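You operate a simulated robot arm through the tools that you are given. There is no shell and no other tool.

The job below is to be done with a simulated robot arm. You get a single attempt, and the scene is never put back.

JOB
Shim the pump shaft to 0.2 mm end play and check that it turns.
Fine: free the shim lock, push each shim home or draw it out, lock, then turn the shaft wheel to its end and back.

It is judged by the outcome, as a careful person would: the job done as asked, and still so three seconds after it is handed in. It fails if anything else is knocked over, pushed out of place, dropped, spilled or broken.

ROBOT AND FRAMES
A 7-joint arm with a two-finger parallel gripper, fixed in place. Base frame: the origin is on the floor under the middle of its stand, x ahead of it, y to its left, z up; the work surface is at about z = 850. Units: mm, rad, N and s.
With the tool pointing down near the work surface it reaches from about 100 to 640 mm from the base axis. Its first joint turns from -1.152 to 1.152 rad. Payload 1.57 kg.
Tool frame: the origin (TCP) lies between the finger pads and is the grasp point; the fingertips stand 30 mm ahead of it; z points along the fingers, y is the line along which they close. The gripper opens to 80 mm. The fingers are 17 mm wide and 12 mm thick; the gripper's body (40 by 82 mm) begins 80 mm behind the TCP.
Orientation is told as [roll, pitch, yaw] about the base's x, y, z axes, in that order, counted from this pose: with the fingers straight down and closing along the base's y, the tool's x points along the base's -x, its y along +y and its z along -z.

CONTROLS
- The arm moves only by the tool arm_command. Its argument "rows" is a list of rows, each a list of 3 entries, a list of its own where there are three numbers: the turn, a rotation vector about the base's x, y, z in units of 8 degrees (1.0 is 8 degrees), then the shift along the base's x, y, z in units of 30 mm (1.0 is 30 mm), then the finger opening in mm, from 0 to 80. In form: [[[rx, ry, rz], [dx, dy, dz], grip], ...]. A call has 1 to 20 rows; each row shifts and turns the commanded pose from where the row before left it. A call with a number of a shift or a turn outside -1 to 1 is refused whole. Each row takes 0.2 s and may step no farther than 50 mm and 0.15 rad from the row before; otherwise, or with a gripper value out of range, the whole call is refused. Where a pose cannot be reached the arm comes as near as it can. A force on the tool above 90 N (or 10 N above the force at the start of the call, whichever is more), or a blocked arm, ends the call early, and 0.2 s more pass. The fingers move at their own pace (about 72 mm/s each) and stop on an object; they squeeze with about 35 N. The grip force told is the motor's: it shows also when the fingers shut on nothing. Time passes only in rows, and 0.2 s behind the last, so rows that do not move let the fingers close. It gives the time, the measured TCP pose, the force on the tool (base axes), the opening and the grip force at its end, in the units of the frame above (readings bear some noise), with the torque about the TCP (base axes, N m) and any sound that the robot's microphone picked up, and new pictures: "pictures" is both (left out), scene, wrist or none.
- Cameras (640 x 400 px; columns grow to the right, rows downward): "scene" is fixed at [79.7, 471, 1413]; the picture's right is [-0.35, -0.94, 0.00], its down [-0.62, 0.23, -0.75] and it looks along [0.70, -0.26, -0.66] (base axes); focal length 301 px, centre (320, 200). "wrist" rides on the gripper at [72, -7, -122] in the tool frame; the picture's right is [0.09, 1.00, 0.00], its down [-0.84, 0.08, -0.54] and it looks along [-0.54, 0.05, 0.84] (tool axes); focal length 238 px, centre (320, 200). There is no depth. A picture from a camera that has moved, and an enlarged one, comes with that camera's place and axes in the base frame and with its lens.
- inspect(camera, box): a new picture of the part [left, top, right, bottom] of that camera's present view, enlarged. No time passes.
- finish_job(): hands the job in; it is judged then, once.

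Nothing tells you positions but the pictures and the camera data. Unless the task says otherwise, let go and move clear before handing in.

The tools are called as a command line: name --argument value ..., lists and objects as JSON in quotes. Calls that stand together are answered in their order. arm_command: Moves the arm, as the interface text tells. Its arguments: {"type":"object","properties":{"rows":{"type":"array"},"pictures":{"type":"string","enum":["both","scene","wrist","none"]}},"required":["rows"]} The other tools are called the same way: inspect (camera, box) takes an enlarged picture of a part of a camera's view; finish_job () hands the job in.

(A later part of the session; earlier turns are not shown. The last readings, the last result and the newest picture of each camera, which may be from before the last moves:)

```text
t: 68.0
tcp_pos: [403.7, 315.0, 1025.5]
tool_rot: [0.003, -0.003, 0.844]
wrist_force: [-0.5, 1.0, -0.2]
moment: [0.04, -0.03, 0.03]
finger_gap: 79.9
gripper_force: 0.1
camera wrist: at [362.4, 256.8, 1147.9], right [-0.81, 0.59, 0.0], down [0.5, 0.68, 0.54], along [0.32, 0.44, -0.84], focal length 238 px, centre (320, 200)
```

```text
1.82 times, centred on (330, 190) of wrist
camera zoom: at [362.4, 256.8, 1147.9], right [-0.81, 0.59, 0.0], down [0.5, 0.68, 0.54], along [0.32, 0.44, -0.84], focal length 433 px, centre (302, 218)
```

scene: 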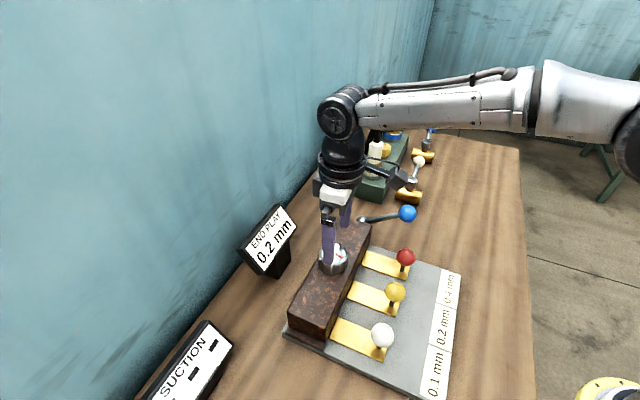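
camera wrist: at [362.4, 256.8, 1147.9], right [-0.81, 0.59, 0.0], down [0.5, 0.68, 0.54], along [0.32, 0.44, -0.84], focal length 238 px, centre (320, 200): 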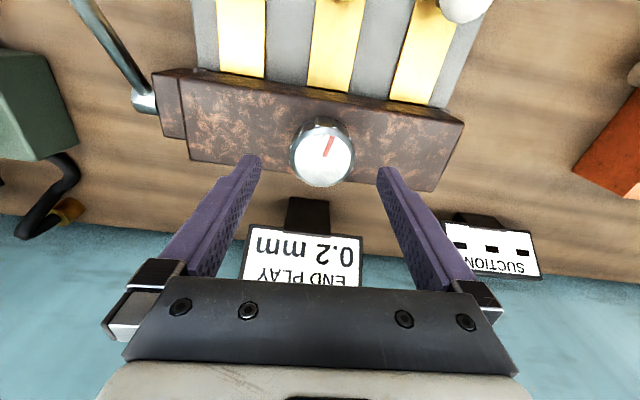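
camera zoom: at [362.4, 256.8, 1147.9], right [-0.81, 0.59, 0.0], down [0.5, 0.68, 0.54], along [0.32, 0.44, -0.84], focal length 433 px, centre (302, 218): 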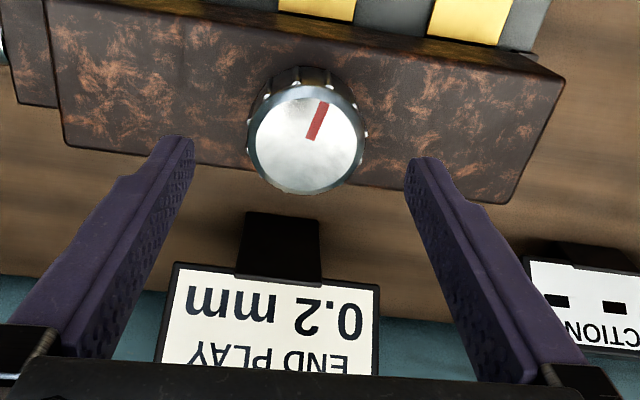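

arm_command --rows '[[[0, 0, 0.3], [0.123, 0.193, -0.3], 80], [[0, 0, 0], [0, 0, -0.8], 80], [[0, 0, 0], [0, 0, -0.8], 80], [[0, 0, 0], [0, 0, 0], 80]]' --pictures "wrist"

inspect --camera "wrist" --box '[220, 80, 440, 300]'

```text
t: 69.0
tcp_pos: [409.4, 321.6, 970.0]
tool_rot: [0.002, -0.001, 0.883]
wrist_force: [-0.4, -0.3, 0.1]
moment: [-0.01, 0.0, -0.01]
finger_gap: 79.8
gripper_force: 0.1
camera wrist: at [369.5, 260.5, 1091.0], right [-0.83, 0.56, 0.0], down [0.47, 0.69, 0.54], along [0.3, 0.45, -0.84], focal length 238 px, centre (320, 200)
```

wrist: 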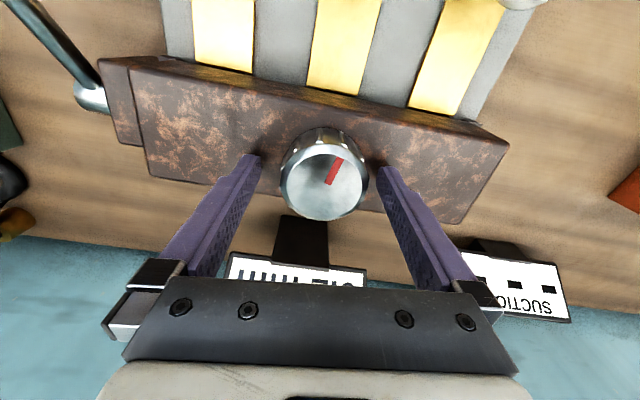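

```text
1.82 times, centred on (330, 190) of wrist
camera zoom: at [369.5, 260.5, 1091.0], right [-0.83, 0.56, 0.0], down [0.47, 0.69, 0.54], along [0.3, 0.45, -0.84], focal length 433 px, centre (302, 218)
```

zoom: 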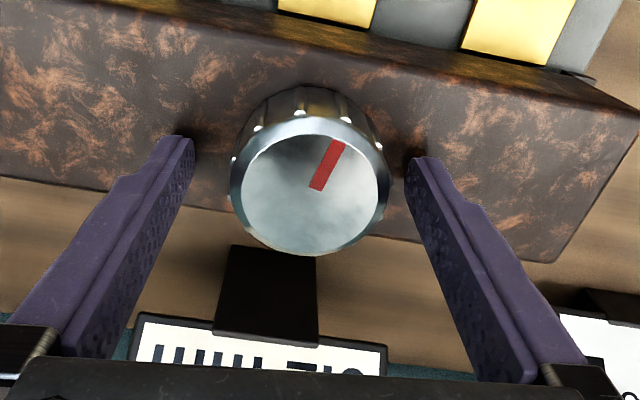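

arm_command --rows '[[[0, 0, 0], [-0.05, 0.06, -0.05], 70], [[0, 0, 0], [0, 0, 0], 52], [[0, 0, 0], [0, 0, 0], 40], [[0, 0, 0], [0, 0, 0], 40]]' --pictures "none"

arm_command --rows '[[[0, 0, -0.7], [0, 0, 0], 40], [[0, 0, -0.8], [0, 0, 0], 40], [[0, 0, -0.8], [0, 0, 0], 40], [[0, 0, 0], [0, 0, 0], 40]]' --pictures "wrist"

inspect --camera "wrist" --box '[220, 80, 440, 300]'

```text
t: 70.0
tcp_pos: [406.3, 322.3, 967.6]
tool_rot: [0.002, -0.005, 0.886]
wrist_force: [-0.8, -0.8, -1.8]
moment: [-0.22, -0.88, -0.02]
finger_gap: 55.5
gripper_force: 44.9
```

```text
t: 71.0
tcp_pos: [407.4, 321.7, 967.4]
tool_rot: [0.001, -0.002, 0.563]
wrist_force: [7.6, 6.5, -9.4]
moment: [-1.29, 0.06, -0.01]
finger_gap: 55.5
gripper_force: 45.2
camera wrist: at [350.6, 277.6, 1089.4], right [-0.61, 0.79, 0.0], down [0.67, 0.51, 0.54], along [0.43, 0.33, -0.84], focal length 238 px, centre (320, 200)
```

wrist: 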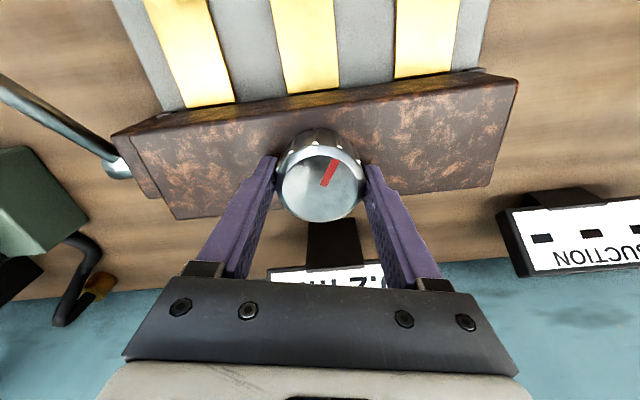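

```text
1.82 times, centred on (330, 190) of wrist
camera zoom: at [350.6, 277.6, 1089.4], right [-0.61, 0.79, 0.0], down [0.67, 0.51, 0.54], along [0.43, 0.33, -0.84], focal length 433 px, centre (302, 218)
```

zoom: 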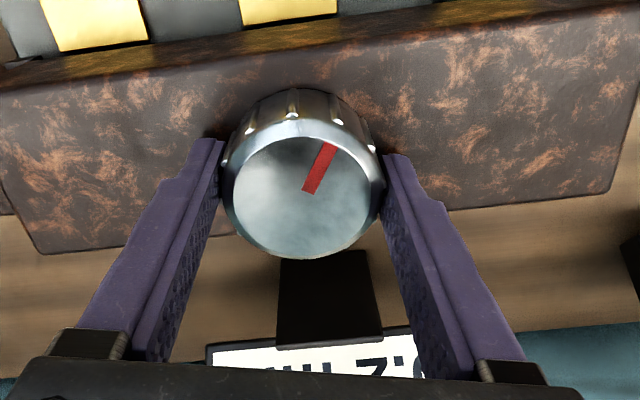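

The wheel continues turning with the gripper. I'll go on until its end stop shows.

arm_command --rows '[[[0, 0, -0.8], [0.02, 0.02, -0.02], 40], [[0, 0, -0.8], [0, 0, 0], 40], [[0, 0, -0.8], [0, 0, 0], 40], [[0, 0, -0.8], [0, 0, 0], 40], [[0, 0, 0], [0, 0, 0], 40]]' --pictures "wrist"

inspect --camera "wrist" --box '[220, 80, 440, 300]'

```text
t: 72.2
tcp_pos: [407.5, 322.2, 967.2]
tool_rot: [0.001, 0.0, 0.115]
wrist_force: [-0.4, -20.3, 1.8]
moment: [0.22, 1.44, 0.02]
finger_gap: 55.6
gripper_force: 44.8
camera wrist: at [337.4, 306.7, 1089.6], right [-0.21, 0.98, 0.0], down [0.82, 0.17, 0.54], along [0.53, 0.11, -0.84], focal length 238 px, centre (320, 200)
```

wrist: 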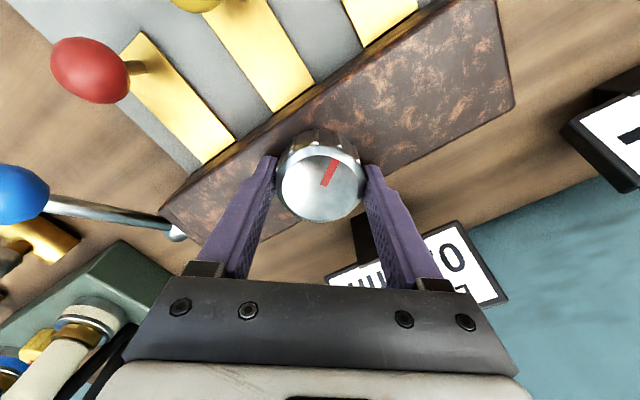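

```text
1.82 times, centred on (330, 190) of wrist
camera zoom: at [337.4, 306.7, 1089.6], right [-0.21, 0.98, 0.0], down [0.82, 0.17, 0.54], along [0.53, 0.11, -0.84], focal length 433 px, centre (302, 218)
```

zoom: 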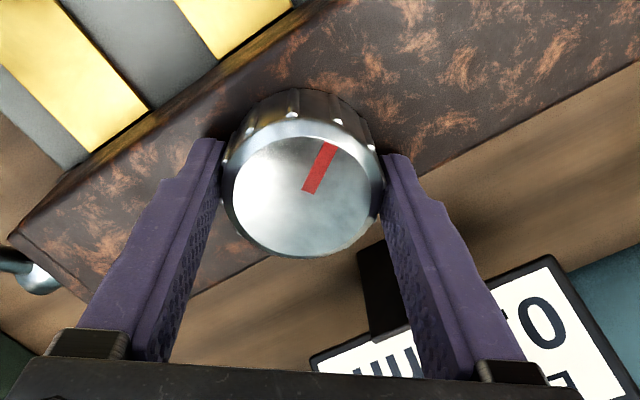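

arm_command --rows '[[[0, 0, -0.8], [0, -0.06, 0], 40], [[0, 0, -0.8], [0, 0, 0], 40], [[0, 0, -0.8], [0, 0, 0], 40], [[0, 0, 0], [0, 0, 0], 40]]' --pictures "wrist"

inspect --camera "wrist" --box '[220, 80, 440, 300]'

```text
t: 73.2
tcp_pos: [407.8, 321.2, 967.9]
tool_rot: [0.005, -0.004, -0.217]
wrist_force: [-3.3, -5.2, 0.2]
moment: [-1.69, -0.95, 0.05]
finger_gap: 55.6
gripper_force: 45.0
camera wrist: at [335.8, 330.0, 1089.3], right [0.13, 0.99, 0.0], down [0.83, -0.11, 0.55], along [0.54, -0.07, -0.84], focal length 238 px, centre (320, 200)
```

wrist: 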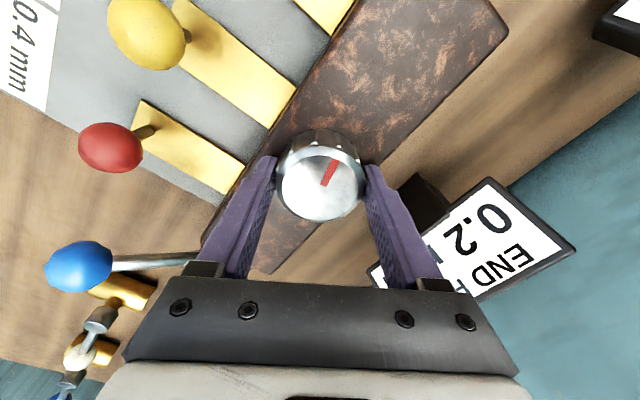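

```text
1.82 times, centred on (330, 190) of wrist
camera zoom: at [335.8, 330.0, 1089.3], right [0.13, 0.99, 0.0], down [0.83, -0.11, 0.55], along [0.54, -0.07, -0.84], focal length 433 px, centre (302, 218)
```

zoom: 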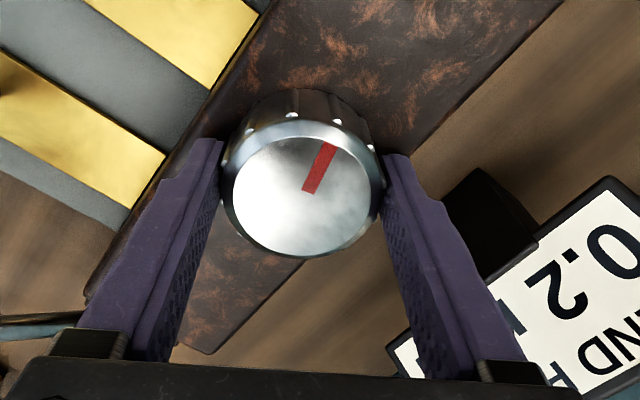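

arm_command --rows '[[[0, 0, -0.8], [0, -0.02, 0], 40], [[0, 0, -0.8], [0, 0, 0], 40], [[0, 0, -0.8], [0, 0, 0], 40], [[0, 0, 0], [0, 0, 0], 40]]' --pictures "wrist"

inspect --camera "wrist" --box '[220, 80, 440, 300]'

```text
t: 74.2
tcp_pos: [406.8, 321.0, 967.8]
tool_rot: [0.003, -0.002, -0.553]
wrist_force: [-2.0, -3.9, 2.1]
moment: [-0.38, 0.1, 0.41]
finger_gap: 54.9
gripper_force: 44.8
camera wrist: at [342.7, 352.9, 1089.3], right [0.45, 0.9, 0.0], down [0.75, -0.38, 0.54], along [0.49, -0.24, -0.84], focal length 238 px, centre (320, 200)
```

wrist: 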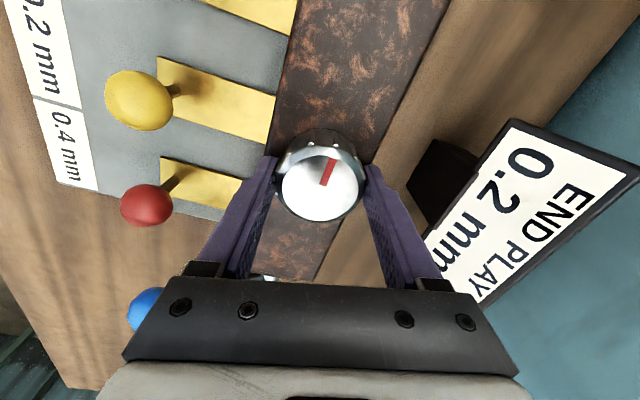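

```text
1.82 times, centred on (330, 190) of wrist
camera zoom: at [342.7, 352.9, 1089.3], right [0.45, 0.9, 0.0], down [0.75, -0.38, 0.54], along [0.49, -0.24, -0.84], focal length 433 px, centre (302, 218)
```

zoom: 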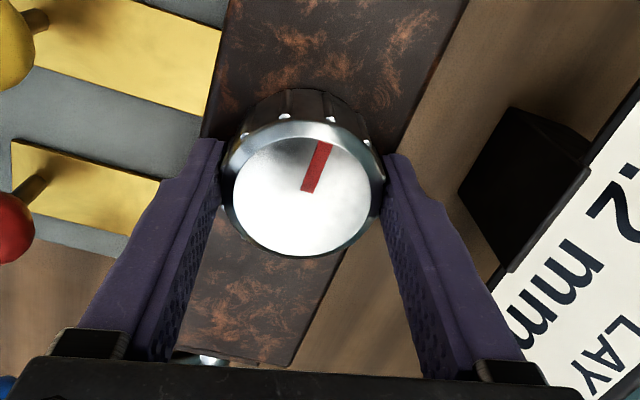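

The moment rose to 0.41 at about 270° total, suggesting the end. I'll press a little further to confirm the stop.

arm_command --rows '[[[0, 0, -0.4], [0, 0, 0], 40], [[0, 0, -0.3], [0, 0, 0], 40], [[0, 0, 0], [0, 0, 0], 40]]' --pictures "both"

inspect --camera "wrist" --box '[220, 80, 440, 300]'

```text
t: 75.0
tcp_pos: [406.7, 322.0, 967.6]
tool_rot: [0.004, -0.001, -0.649]
wrist_force: [0.4, 2.5, -1.4]
moment: [-0.57, -0.16, 1.46]
finger_gap: 55.0
gripper_force: 44.5
camera wrist: at [345.3, 359.4, 1089.2], right [0.53, 0.85, 0.0], down [0.71, -0.45, 0.54], along [0.46, -0.29, -0.84], focal length 238 px, centre (320, 200)
```

scene: 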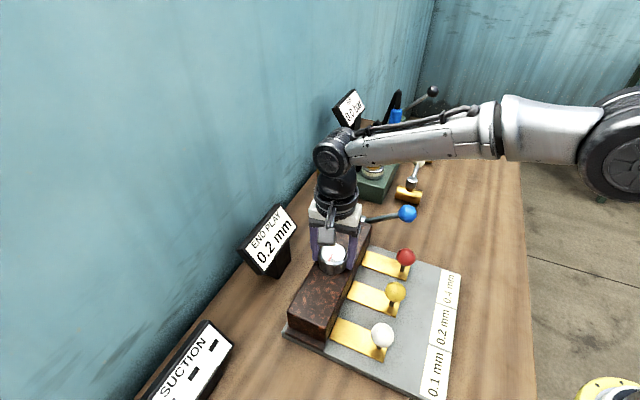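
wrist: 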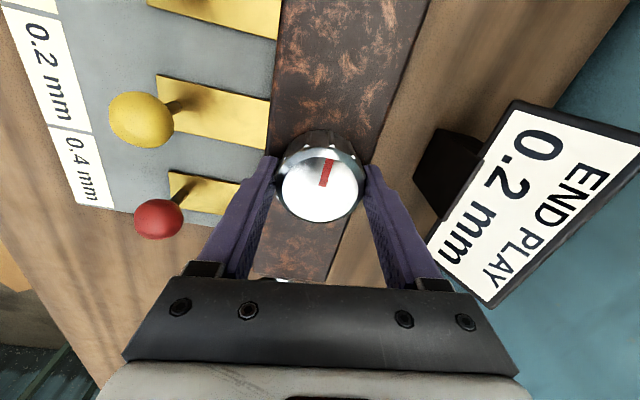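

```text
1.82 times, centred on (330, 190) of wrist
camera zoom: at [345.3, 359.4, 1089.2], right [0.53, 0.85, 0.0], down [0.71, -0.45, 0.54], along [0.46, -0.29, -0.84], focal length 433 px, centre (302, 218)
```

zoom: 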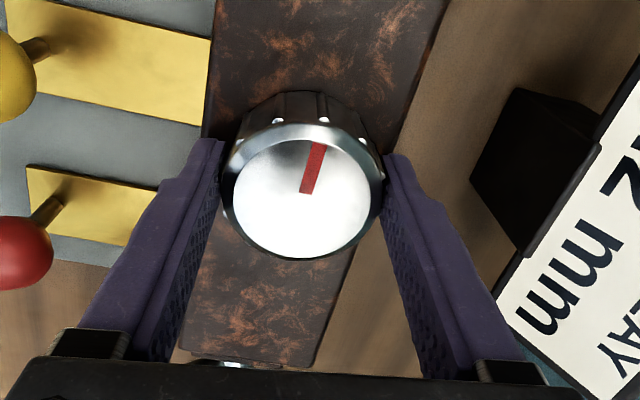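

The end stop is confirmed (moment 1.46, mark ~270° from the start). Now I turn the wheel back counter-clockwise.

arm_command --rows '[[[0, 0, 0.7], [0, 0, 0], 40], [[0, 0, 0.8], [0, 0, 0], 40], [[0, 0, 0.8], [0, 0, 0], 40], [[0, 0, 0.8], [0, 0, 0], 40], [[0, 0, 0.8], [0, 0, 0], 40], [[0, 0, 0], [0, 0, 0], 40]]' --pictures "wrist"

inspect --camera "wrist" --box '[220, 80, 440, 300]'

```text
t: 76.4
tcp_pos: [406.4, 321.4, 968.7]
tool_rot: [0.002, 0.002, -0.105]
wrist_force: [-14.6, 1.9, -0.1]
moment: [-0.09, 0.26, 0.01]
finger_gap: 55.2
gripper_force: 45.0
camera wrist: at [335.1, 322.1, 1089.5], right [0.01, 1.0, 0.0], down [0.84, -0.01, 0.54], along [0.54, -0.01, -0.84], focal length 238 px, centre (320, 200)
```

wrist: 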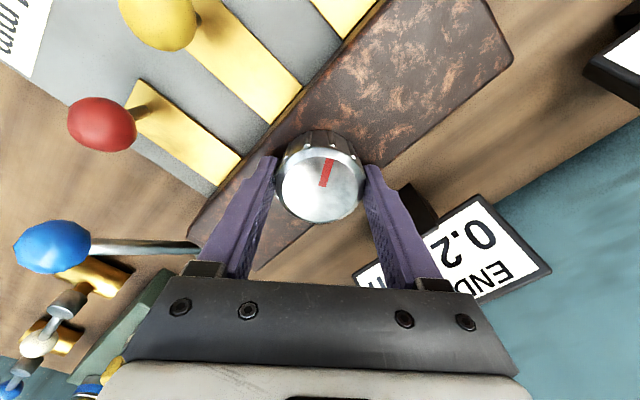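

```text
1.82 times, centred on (330, 190) of wrist
camera zoom: at [335.1, 322.1, 1089.5], right [0.01, 1.0, 0.0], down [0.84, -0.01, 0.54], along [0.54, -0.01, -0.84], focal length 433 px, centre (302, 218)
```

zoom: 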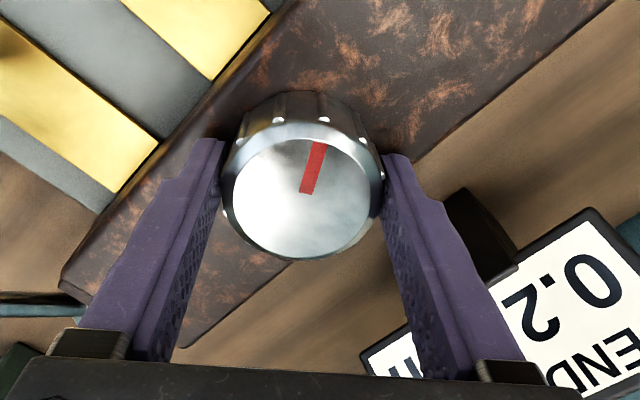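

arm_command --rows '[[[0, 0, 0.85], [-0.03, 0, 0], 40], [[0, 0, 0.85], [0, 0, 0], 40], [[0, 0, 0.85], [0, 0, 0], 40], [[0, 0, 0.85], [0, 0, 0], 40], [[0, 0, 0.85], [0, 0, 0], 40], [[0, 0, 0.85], [0, 0, 0], 40], [[0, 0, 0.85], [0, 0, 0], 40], [[0, 0, 0.85], [0, 0, 0], 40], [[0, 0, 0], [0, 0, 0], 40]]' --pictures "wrist"

inspect --camera "wrist" --box '[220, 80, 440, 300]'

```text
t: 78.4
tcp_pos: [406.7, 321.6, 967.4]
tool_rot: [0.005, -0.003, 0.844]
wrist_force: [-14.5, 9.3, -4.0]
moment: [0.58, -0.89, 0.01]
finger_gap: 54.7
gripper_force: 45.3
camera wrist: at [364.7, 262.9, 1089.2], right [-0.81, 0.59, 0.0], down [0.5, 0.67, 0.55], along [0.32, 0.44, -0.84], focal length 238 px, centre (320, 200)
```

wrist: 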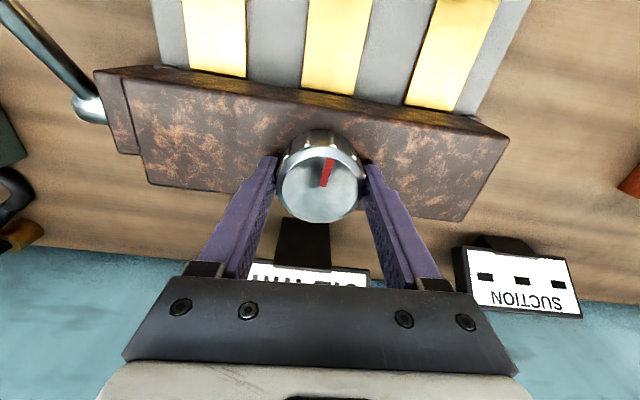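

```text
1.82 times, centred on (330, 190) of wrist
camera zoom: at [364.7, 262.9, 1089.2], right [-0.81, 0.59, 0.0], down [0.5, 0.67, 0.55], along [0.32, 0.44, -0.84], focal length 433 px, centre (302, 218)
```

zoom: 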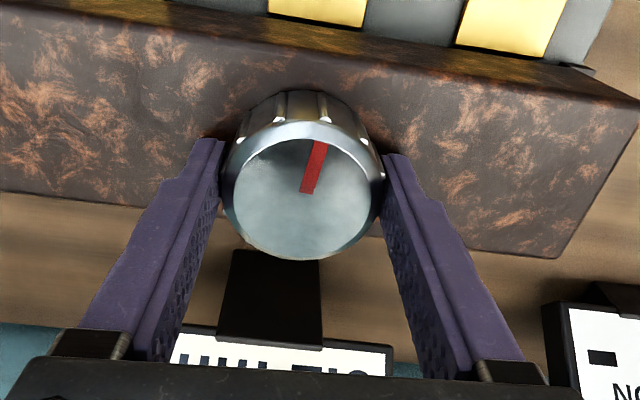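

arm_command --rows '[[[0, 0, 0.85], [-0.02, 0.02, 0], 40], [[0, 0, 0.85], [0, 0, 0], 40], [[0, 0, 0.85], [0, 0, 0], 40], [[0, 0, 0.85], [0, 0, 0], 40], [[0, 0, 0], [0, 0, 0], 40]]' --pictures "wrist"

inspect --camera "scene" --box '[240, 90, 480, 370]'

```text
t: 79.6
tcp_pos: [407.0, 322.0, 968.0]
tool_rot: [0.001, -0.005, 1.318]
wrist_force: [-2.9, 11.3, -2.2]
moment: [-0.26, 0.08, 0.01]
finger_gap: 54.8
gripper_force: 45.5
camera wrist: at [396.0, 250.1, 1089.2], right [-0.99, 0.16, 0.0], down [0.13, 0.83, 0.54], along [0.08, 0.54, -0.84], focal length 238 px, centre (320, 200)
```

wrist: 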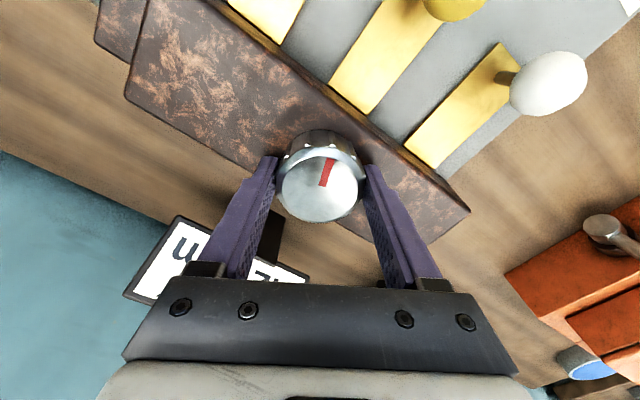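

```text
1.43 times, centred on (360, 230) of scene
camera zoom: at [79.6, 471.3, 1412.9], right [-0.35, -0.94, 0.0], down [-0.62, 0.23, -0.75], along [0.7, -0.26, -0.66], focal length 430 px, centre (263, 157)
```

zoom: 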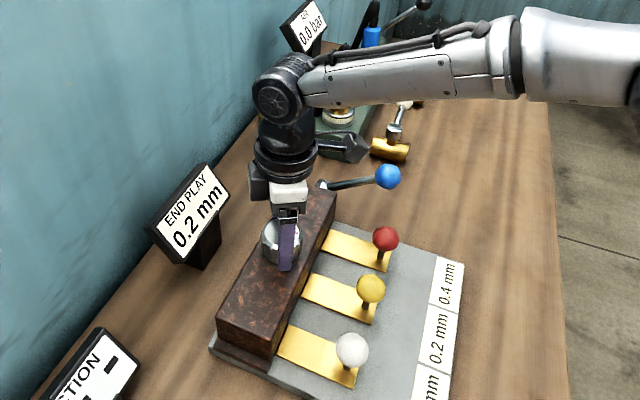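

arm_command --rows '[[[0, 0, 0.85], [0, 0.03, 0], 40], [[0, 0, 0.85], [0, 0, 0], 40], [[0, 0, 0.85], [0, 0, 0], 40], [[0, 0, 0.85], [0, 0, 0], 40], [[0, 0, 0], [0, 0, 0], 40]]' --pictures "wrist"

```text
t: 80.8
tcp_pos: [406.5, 321.6, 967.6]
tool_rot: [0.002, 0.0, 1.794]
wrist_force: [-2.2, -5.4, 6.5]
moment: [-0.86, 0.02, 0.01]
finger_gap: 54.8
gripper_force: 45.2
camera wrist: at [429.7, 253.2, 1089.4], right [-0.95, -0.31, 0.0], down [-0.26, 0.8, 0.54], along [-0.17, 0.52, -0.84], focal length 238 px, centre (320, 200)
```

wrist: 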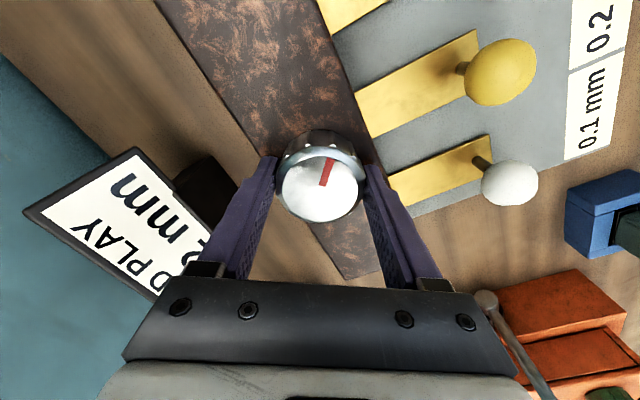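

arm_command --rows '[[[0, 0, 0.85], [0, -0.01, 0], 40], [[0, 0, 0.85], [0, 0, 0], 40], [[0, 0, 0.85], [0, 0, 0], 40], [[0, 0, 0], [0, 0, 0], 40]]' --pictures "wrist"

```text
t: 81.8
tcp_pos: [407.2, 321.8, 968.9]
tool_rot: [0.005, -0.003, 2.151]
wrist_force: [-10.7, -8.1, 10.8]
moment: [-0.3, -0.94, -0.03]
finger_gap: 54.7
gripper_force: 45.4
camera wrist: at [452.4, 265.2, 1089.2], right [-0.78, -0.62, 0.0], down [-0.52, 0.66, 0.54], along [-0.34, 0.42, -0.84], focal length 238 px, centre (320, 200)
```

wrist: 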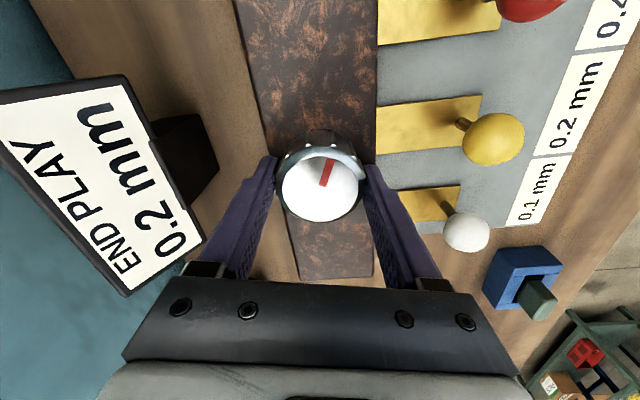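

About 160° back so far. I'll open in place, unwind the wrist around the wheel without touching it, and regrip for the remaining ~110°.

arm_command --rows '[[[0, 0, 0], [0.02, 0.02, 0], 80], [[0, 0, 0], [0, 0, 0], 80], [[0, 0, 0], [0, 0, 0], 80]]' --pictures "wrist"

inspect --camera "wrist" --box '[220, 80, 440, 300]'

```text
t: 82.6
tcp_pos: [407.2, 322.7, 967.5]
tool_rot: [0.001, -0.003, 2.151]
wrist_force: [0.2, 0.4, -0.1]
moment: [0.02, -0.03, -0.01]
finger_gap: 80.1
gripper_force: 0.1
camera wrist: at [453.3, 266.1, 1088.5], right [-0.78, -0.62, 0.0], down [-0.52, 0.66, 0.54], along [-0.34, 0.43, -0.84], focal length 238 px, centre (320, 200)
```

wrist: 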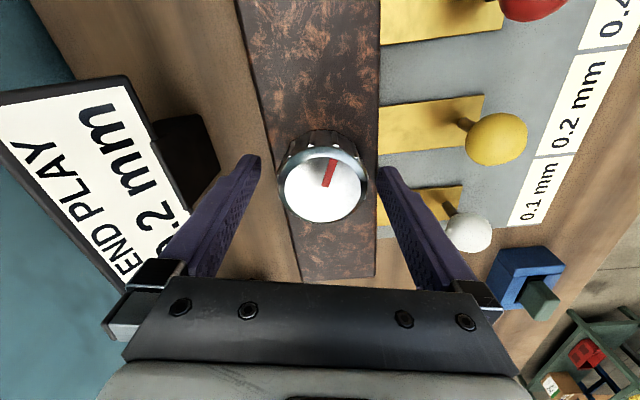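

```text
1.82 times, centred on (330, 190) of wrist
camera zoom: at [453.3, 266.1, 1088.5], right [-0.78, -0.62, 0.0], down [-0.52, 0.66, 0.54], along [-0.34, 0.43, -0.84], focal length 433 px, centre (302, 218)
```

zoom: 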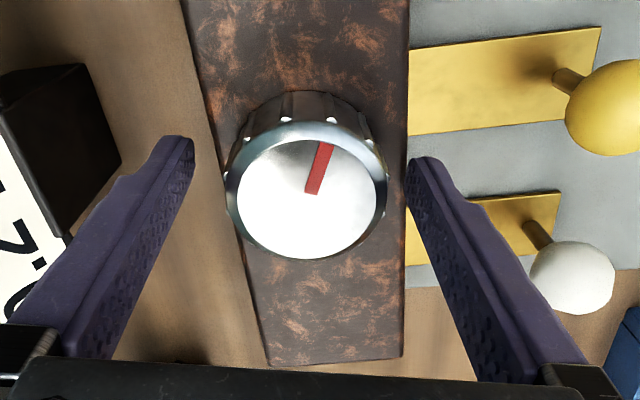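

arm_command --rows '[[[0, 0, -1], [0, 0, 0], 80], [[0, 0, -1], [0, 0, 0], 80], [[0, 0, -1], [0, 0, 0], 80], [[0, 0, -1], [0, 0, 0], 80], [[0, 0, -1], [0, 0, 0], 80], [[0, 0, -1], [0, 0, 0], 80], [[0, 0, -1], [0, 0, 0], 80], [[0, 0, -1], [0, 0, 0], 80], [[0, 0, -1], [0, 0, 0], 80], [[0, 0, -1], [0, 0, 0], 80], [[0, 0, -1], [0, 0, 0], 80], [[0, 0, -1], [0, 0, 0], 80], [[0, 0, -1], [0, 0, 0], 80], [[0, 0, -1], [0, 0, 0], 80], [[0, 0, -1], [0, 0, 0], 80], [[0, 0, 0], [0, 0, 0], 80]]' --pictures "wrist"

inspect --camera "wrist" --box '[220, 80, 440, 300]'

```text
t: 86.0
tcp_pos: [406.7, 323.4, 968.2]
tool_rot: [0.002, -0.003, 0.053]
wrist_force: [0.8, 0.0, 0.0]
moment: [0.04, 0.0, 0.06]
finger_gap: 80.2
gripper_force: 0.1
camera wrist: at [335.6, 311.5, 1089.9], right [-0.14, 0.99, 0.0], down [0.83, 0.12, 0.54], along [0.54, 0.08, -0.84], focal length 238 px, centre (320, 200)
```

wrist: 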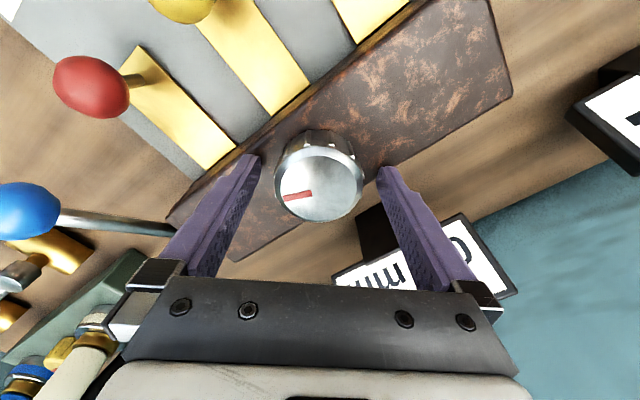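

```text
1.82 times, centred on (330, 190) of wrist
camera zoom: at [335.6, 311.5, 1089.9], right [-0.14, 0.99, 0.0], down [0.83, 0.12, 0.54], along [0.54, 0.08, -0.84], focal length 433 px, centre (302, 218)
```

zoom: 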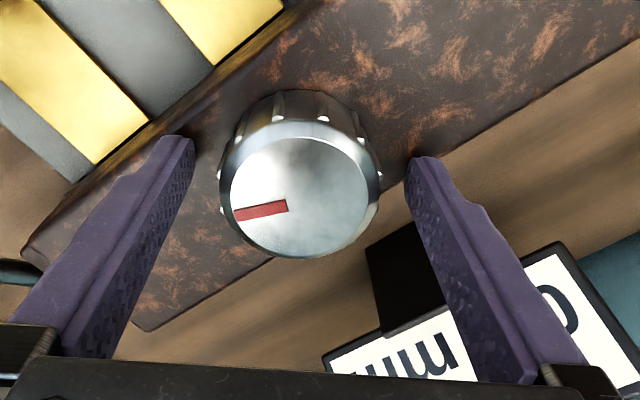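

arm_command --rows '[[[0, 0, 0], [0, -0.03, 0], 68], [[0, 0, 0], [0, 0, 0], 52], [[0, 0, 0], [0, 0, 0], 40], [[0, 0, 0], [0, 0, 0], 40]]' --pictures "none"

arm_command --rows '[[[0, 0, 0.8], [0, 0, 0], 40], [[0, 0, 0.85], [0, 0, 0], 40], [[0, 0, 0.85], [0, 0, 0], 40], [[0, 0, 0.85], [0, 0, 0], 40], [[0, 0, 0.85], [0, 0, 0], 40], [[0, 0, 0], [0, 0, 0], 40]]' --pictures "wrist"

inspect --camera "wrist" --box '[220, 80, 440, 300]'

```text
t: 87.0
tcp_pos: [406.7, 321.2, 968.1]
tool_rot: [0.002, -0.003, 0.056]
wrist_force: [1.1, 1.4, 0.5]
moment: [-0.71, 0.03, -0.05]
finger_gap: 55.5
gripper_force: 45.1
```

```text
t: 88.4
tcp_pos: [406.6, 322.6, 966.9]
tool_rot: [0.002, -0.005, 0.642]
wrist_force: [0.2, -7.1, 2.7]
moment: [-0.45, -0.96, 0.0]
finger_gap: 55.6
gripper_force: 45.4
camera wrist: at [353.4, 272.6, 1089.7], right [-0.67, 0.74, 0.0], down [0.62, 0.56, 0.54], along [0.4, 0.37, -0.84], focal length 238 px, centre (320, 200)
```

wrist: 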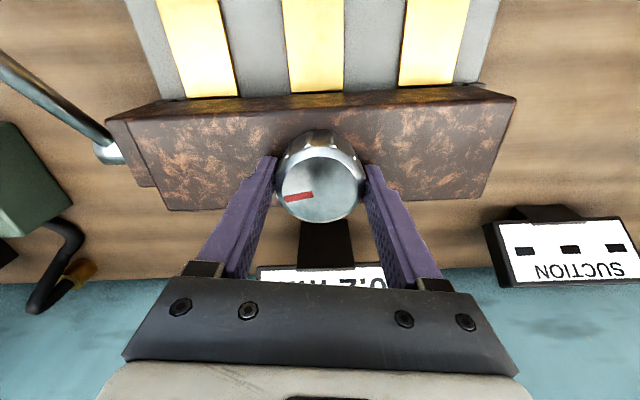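

```text
1.82 times, centred on (330, 190) of wrist
camera zoom: at [353.4, 272.6, 1089.7], right [-0.67, 0.74, 0.0], down [0.62, 0.56, 0.54], along [0.4, 0.37, -0.84], focal length 433 px, centre (302, 218)
```

zoom: 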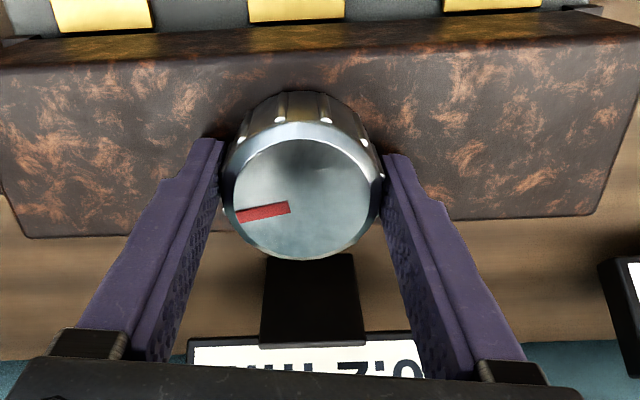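

arm_command --rows '[[[0, 0, 0.85], [0, -0.02, 0], 40], [[0, 0, 0.85], [0, 0, 0], 40], [[0, 0, 0.85], [0, 0, 0], 40], [[0, 0, 0.85], [0, 0, 0], 40], [[0, 0, 0.85], [0, 0, 0], 40], [[0, 0, 0.85], [0, 0, 0], 40], [[0, 0, 0.85], [0, 0, 0], 40], [[0, 0, 0], [0, 0, 0], 40]]' --pictures "wrist"

inspect --camera "wrist" --box '[220, 80, 440, 300]'

```text
t: 90.2
tcp_pos: [407.8, 320.7, 967.9]
tool_rot: [0.003, -0.004, 1.473]
wrist_force: [-7.4, -7.7, 17.9]
moment: [-1.17, -0.26, 0.02]
finger_gap: 55.4
gripper_force: 45.4
camera wrist: at [407.1, 249.0, 1089.6], right [-1.0, 0.0, 0.0], down [0.01, 0.84, 0.54], along [0.0, 0.54, -0.84], focal length 238 px, centre (320, 200)
```

wrist: 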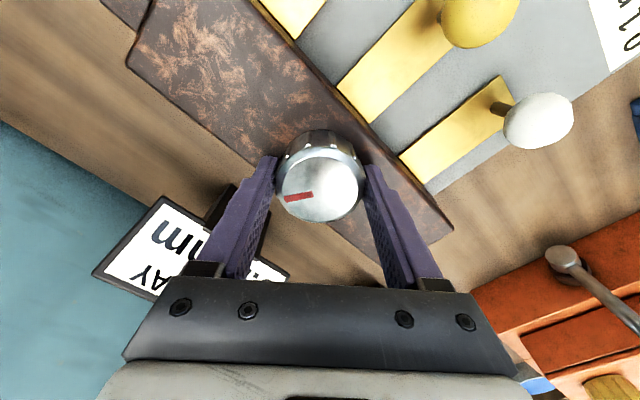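

```text
1.82 times, centred on (330, 190) of wrist
camera zoom: at [407.1, 249.0, 1089.6], right [-1.0, 0.0, 0.0], down [0.01, 0.84, 0.54], along [0.0, 0.54, -0.84], focal length 433 px, centre (302, 218)
```

zoom: 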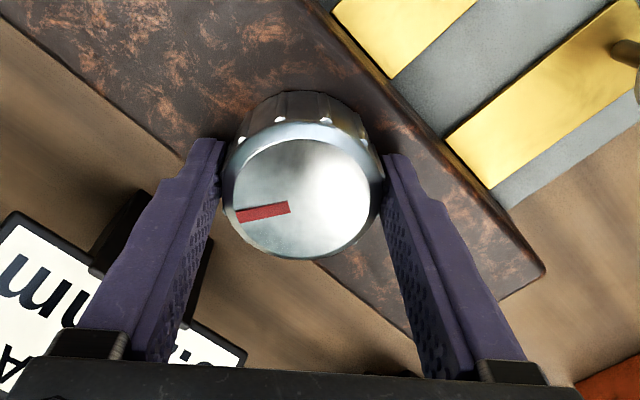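

arm_command --rows '[[[0, 0, 0.8], [-0.01, -0.02, 0.03], 40], [[0, 0, 0.8], [0, 0, 0], 40], [[0, 0, 0.7], [0, 0, 0], 40], [[0, 0, 0], [0, 0, 0], 40]]' --pictures "wrist"

inspect --camera "wrist" --box '[220, 80, 440, 300]'

```text
t: 91.2
tcp_pos: [406.0, 321.3, 967.4]
tool_rot: [0.0, -0.005, 1.795]
wrist_force: [-7.0, -4.3, 7.6]
moment: [1.06, -0.98, 0.0]
finger_gap: 55.5
gripper_force: 45.2
camera wrist: at [429.9, 252.4, 1089.5], right [-0.95, -0.31, 0.0], down [-0.26, 0.8, 0.55], along [-0.17, 0.52, -0.84], focal length 238 px, centre (320, 200)
```

wrist: 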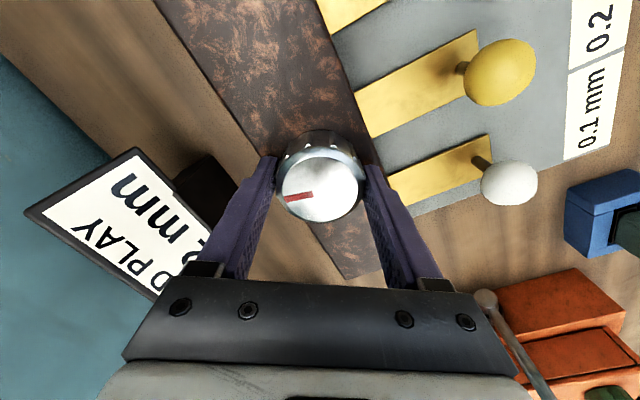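

```text
1.82 times, centred on (330, 190) of wrist
camera zoom: at [429.9, 252.4, 1089.5], right [-0.95, -0.31, 0.0], down [-0.26, 0.8, 0.55], along [-0.17, 0.52, -0.84], focal length 433 px, centre (302, 218)
```

zoom: 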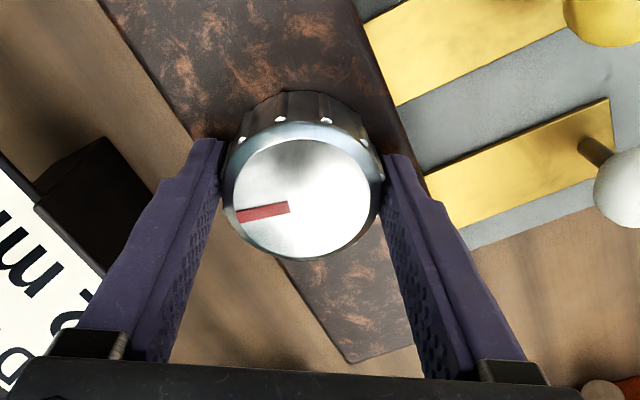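

arm_command --rows '[[[0, 0, 0.6], [-0.01, 0, 0], 40], [[0, 0, 0.6], [0, 0, 0], 40], [[0, 0, 0], [0, 0, 0], 40]]' --pictures "wrist"

inspect --camera "wrist" --box '[220, 80, 440, 300]'

```text
t: 92.0
tcp_pos: [405.9, 321.4, 967.1]
tool_rot: [0.002, -0.003, 1.961]
wrist_force: [3.9, 4.8, -4.2]
moment: [1.22, -0.58, 0.0]
finger_gap: 55.4
gripper_force: 44.9
camera wrist: at [440.8, 257.2, 1089.5], right [-0.89, -0.46, 0.0], down [-0.39, 0.74, 0.54], along [-0.25, 0.48, -0.84], focal length 238 px, centre (320, 200)
```

wrist: 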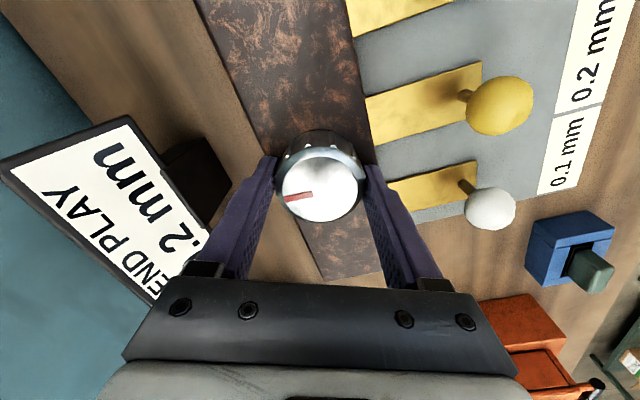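

```text
1.82 times, centred on (330, 190) of wrist
camera zoom: at [440.8, 257.2, 1089.5], right [-0.89, -0.46, 0.0], down [-0.39, 0.74, 0.54], along [-0.25, 0.48, -0.84], focal length 433 px, centre (302, 218)
```

zoom: 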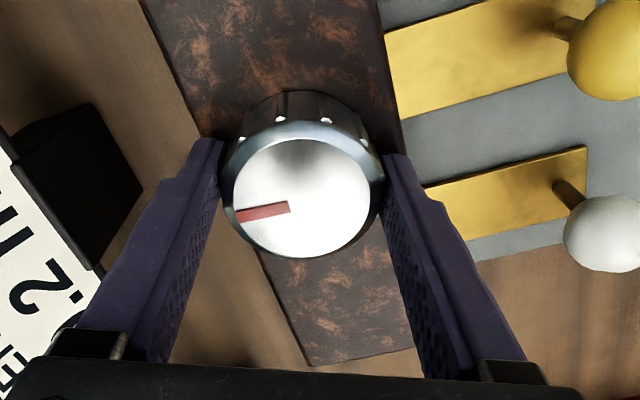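

arm_command --rows '[[[0, 0, 0.5], [0, 0, 0], 40], [[0, 0, 0.5], [0, 0, 0], 40], [[0, 0, 0], [0, 0, 0], 40]]' --pictures "wrist"

inspect --camera "wrist" --box '[220, 80, 440, 300]'

```text
t: 92.8
tcp_pos: [407.9, 320.5, 968.6]
tool_rot: [0.003, 0.0, 2.101]
wrist_force: [11.6, 1.4, -6.4]
moment: [-0.33, -0.75, -0.13]
finger_gap: 55.3
gripper_force: 40.3
camera wrist: at [450.4, 261.5, 1090.2], right [-0.81, -0.58, 0.0], down [-0.49, 0.68, 0.54], along [-0.32, 0.44, -0.84], focal length 238 px, centre (320, 200)
```

wrist: 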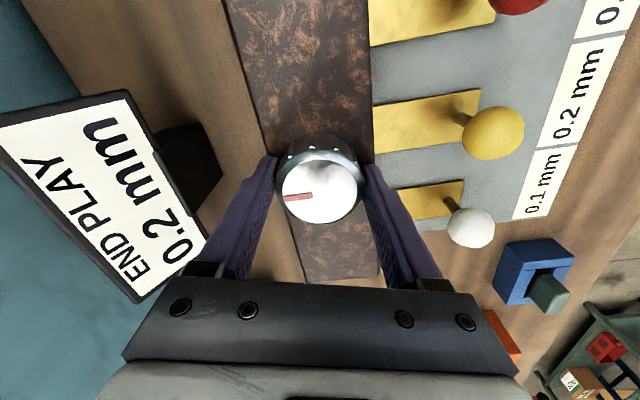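

```text
1.82 times, centred on (330, 190) of wrist
camera zoom: at [450.4, 261.5, 1090.2], right [-0.81, -0.58, 0.0], down [-0.49, 0.68, 0.54], along [-0.32, 0.44, -0.84], focal length 433 px, centre (302, 218)
```

zoom: 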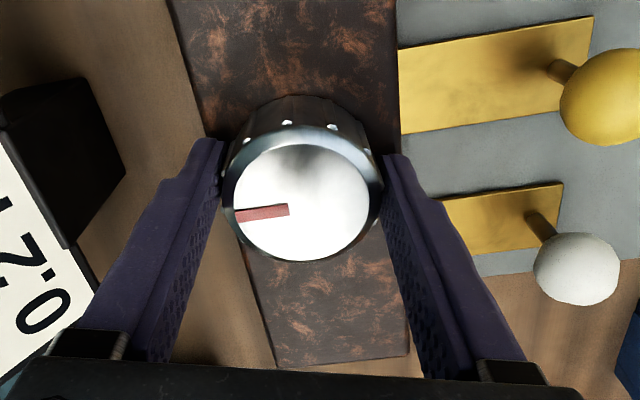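

arm_command --rows '[[[0, 0, 0.3], [0.02, 0, 0], 40], [[0, 0, 0.2], [0, 0, 0], 40], [[0, 0, 0], [0, 0, 0], 40]]' --pictures "both"

inspect --camera "wrist" --box '[220, 80, 440, 300]'

```text
t: 93.6
tcp_pos: [407.3, 320.3, 967.5]
tool_rot: [0.004, -0.005, 2.17]
wrist_force: [1.7, -0.7, -7.1]
moment: [0.34, -1.27, -0.86]
finger_gap: 54.8
gripper_force: 45.2
camera wrist: at [454.3, 265.3, 1090.2], right [-0.77, -0.64, 0.0], down [-0.53, 0.65, 0.55], along [-0.35, 0.42, -0.84], focal length 238 px, centre (320, 200)
```

scene: 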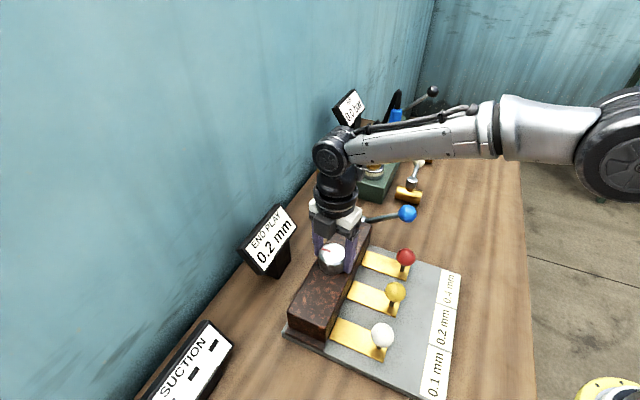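
wrist: 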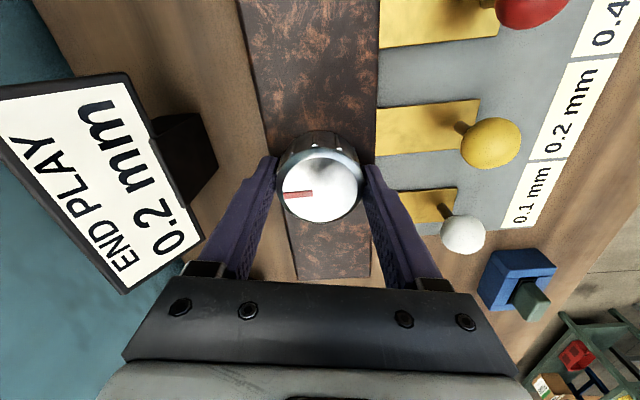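

```text
1.82 times, centred on (330, 190) of wrist
camera zoom: at [454.3, 265.3, 1090.2], right [-0.77, -0.64, 0.0], down [-0.53, 0.65, 0.55], along [-0.35, 0.42, -0.84], focal length 433 px, centre (302, 218)
```

zoom: 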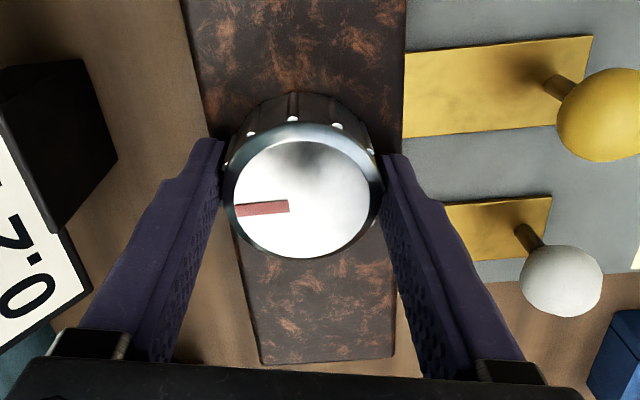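

The start stop is felt again (moment −0.86): the wheel has gone to its end and back. I'll release, rise straight up and check everything.

arm_command --rows '[[[0, 0, 0], [0, 0, 0], 60], [[0, 0, 0], [0, 0, 0], 80], [[0, 0, 0], [0, 0, 0], 80], [[0, 0, 0], [0, 0, 0.6], 80], [[0, 0, 0], [0, 0, 0.9], 80], [[0, 0, -0.5], [0, 0, 0.9], 80], [[0, 0, -0.8], [0, 0, 0.9], 80], [[0, 0, -0.8], [0, 0, 0.5], 80], [[0, 0, 0], [0, 0, 0], 80]]'

inspect --camera "scene" --box '[230, 170, 480, 370]'

inspect --camera "wrist" --box '[220, 60, 440, 280]'

```text
t: 95.6
tcp_pos: [407.8, 322.6, 1080.2]
tool_rot: [0.003, 0.0, 1.876]
wrist_force: [0.5, 0.3, -0.1]
moment: [0.0, -0.02, -0.02]
finger_gap: 80.2
gripper_force: 0.1
camera wrist: at [436.2, 254.2, 1202.3], right [-0.92, -0.39, 0.0], down [-0.32, 0.77, 0.54], along [-0.21, 0.5, -0.84], focal length 238 px, centre (320, 200)
```

scene: 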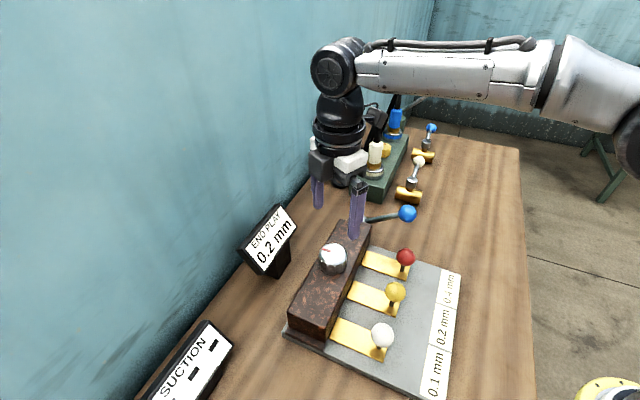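
wrist: 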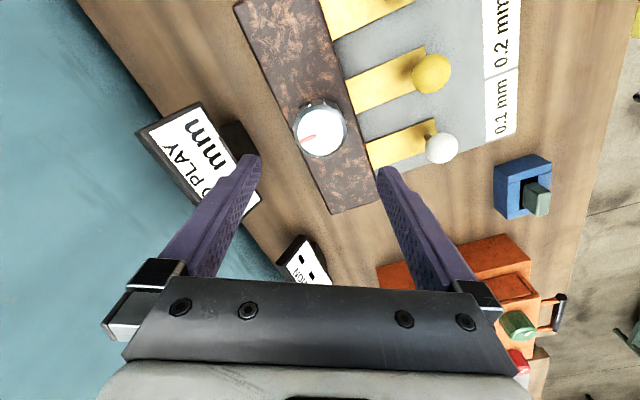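

```text
2.00 times, centred on (355, 270) of scene
camera zoom: at [79.7, 471.0, 1413.0], right [-0.35, -0.94, 0.0], down [-0.62, 0.23, -0.75], along [0.7, -0.26, -0.66], focal length 602 px, centre (250, 60)
```

zoom: 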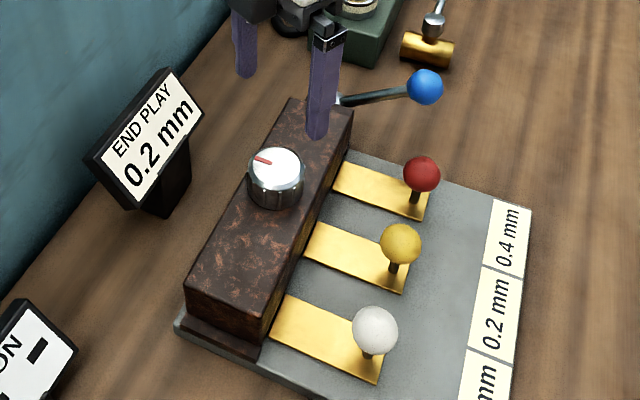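

```text
1.82 times, centred on (330, 170) of wrist
camera zoom: at [436.2, 254.2, 1202.3], right [-0.92, -0.39, 0.0], down [-0.32, 0.77, 0.54], along [-0.21, 0.5, -0.84], focal length 433 px, centre (302, 254)
```

zoom: 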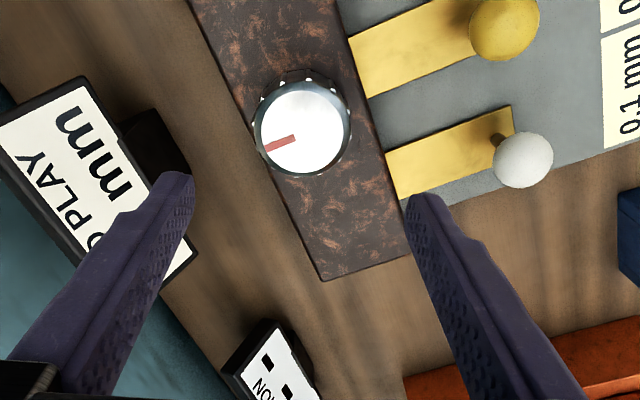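

Everything looks right: 0.2 mm, shims home, lever on its lock stop, wheel mark back at its start. I'll move clear and take a last look.

arm_command --rows '[[[0, 0, -0.8], [0, 0, 1.0], 80], [[0, 0, -0.8], [-0.3, -0.3, 1.0], 80], [[0, 0, -0.8], [-0.6, -0.6, 0.8], 80], [[0, 0, -0.8], [-0.6, -0.6, 0.5], 80], [[0, 0, -0.8], [-0.6, -0.6, 0.5], 80], [[0, 0, -0.8], [-0.6, -0.4, 0], 80], [[0, 0, -0.8], [-0.6, -0.4, 0], 80], [[0, 0, 0], [0, 0, 0], 80]]'

inspect --camera "scene" --box '[230, 170, 480, 370]'

inspect --camera "scene" --box '[300, 180, 460, 300]'

```text
t: 97.4
tcp_pos: [308.0, 233.7, 1196.8]
tool_rot: [0.003, -0.003, 1.094]
wrist_force: [-0.5, -0.5, -0.3]
moment: [0.01, 0.01, -0.01]
finger_gap: 79.8
gripper_force: 0.0
camera wrist: at [282.8, 166.0, 1318.3], right [-0.93, 0.38, 0.0], down [0.32, 0.78, 0.54], along [0.2, 0.51, -0.84], focal length 238 px, centre (320, 200)
```

scene: 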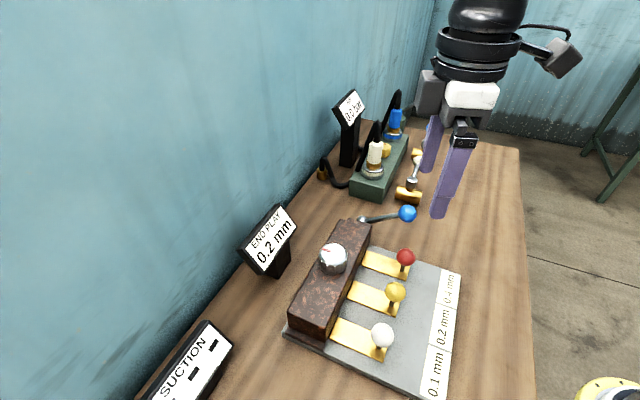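
wrist: 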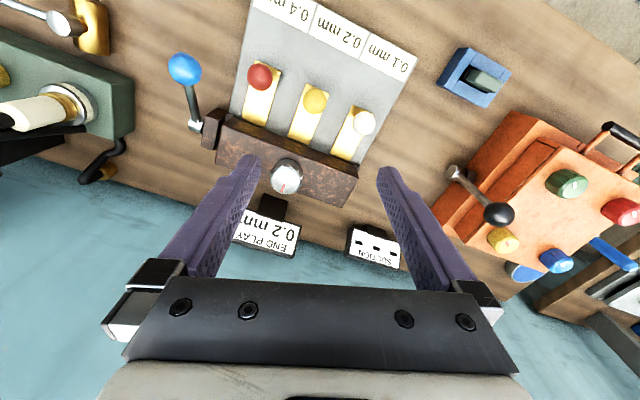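

```text
2.00 times, centred on (355, 270) of scene
camera zoom: at [79.6, 471.0, 1413.0], right [-0.35, -0.94, 0.0], down [-0.62, 0.23, -0.75], along [0.7, -0.26, -0.66], focal length 602 px, centre (250, 60)
```

zoom: 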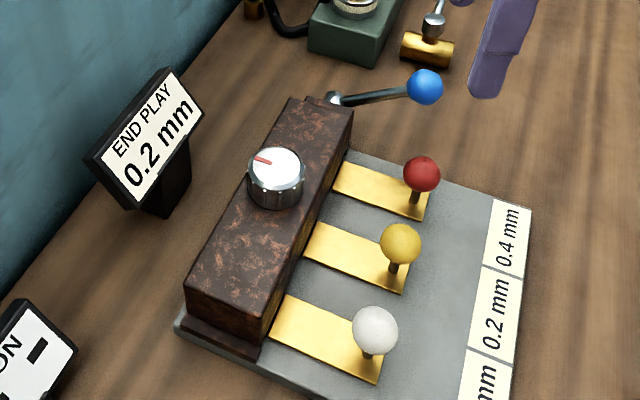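

```text
3.33 times, centred on (380, 240) of scene
camera zoom: at [79.6, 471.0, 1413.0], right [-0.35, -0.94, 0.0], down [-0.62, 0.23, -0.75], along [0.7, -0.26, -0.66], focal length 1004 px, centre (120, 67)
```

zoom: 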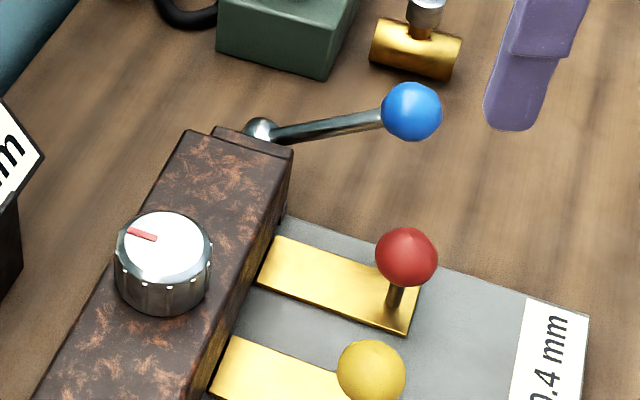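

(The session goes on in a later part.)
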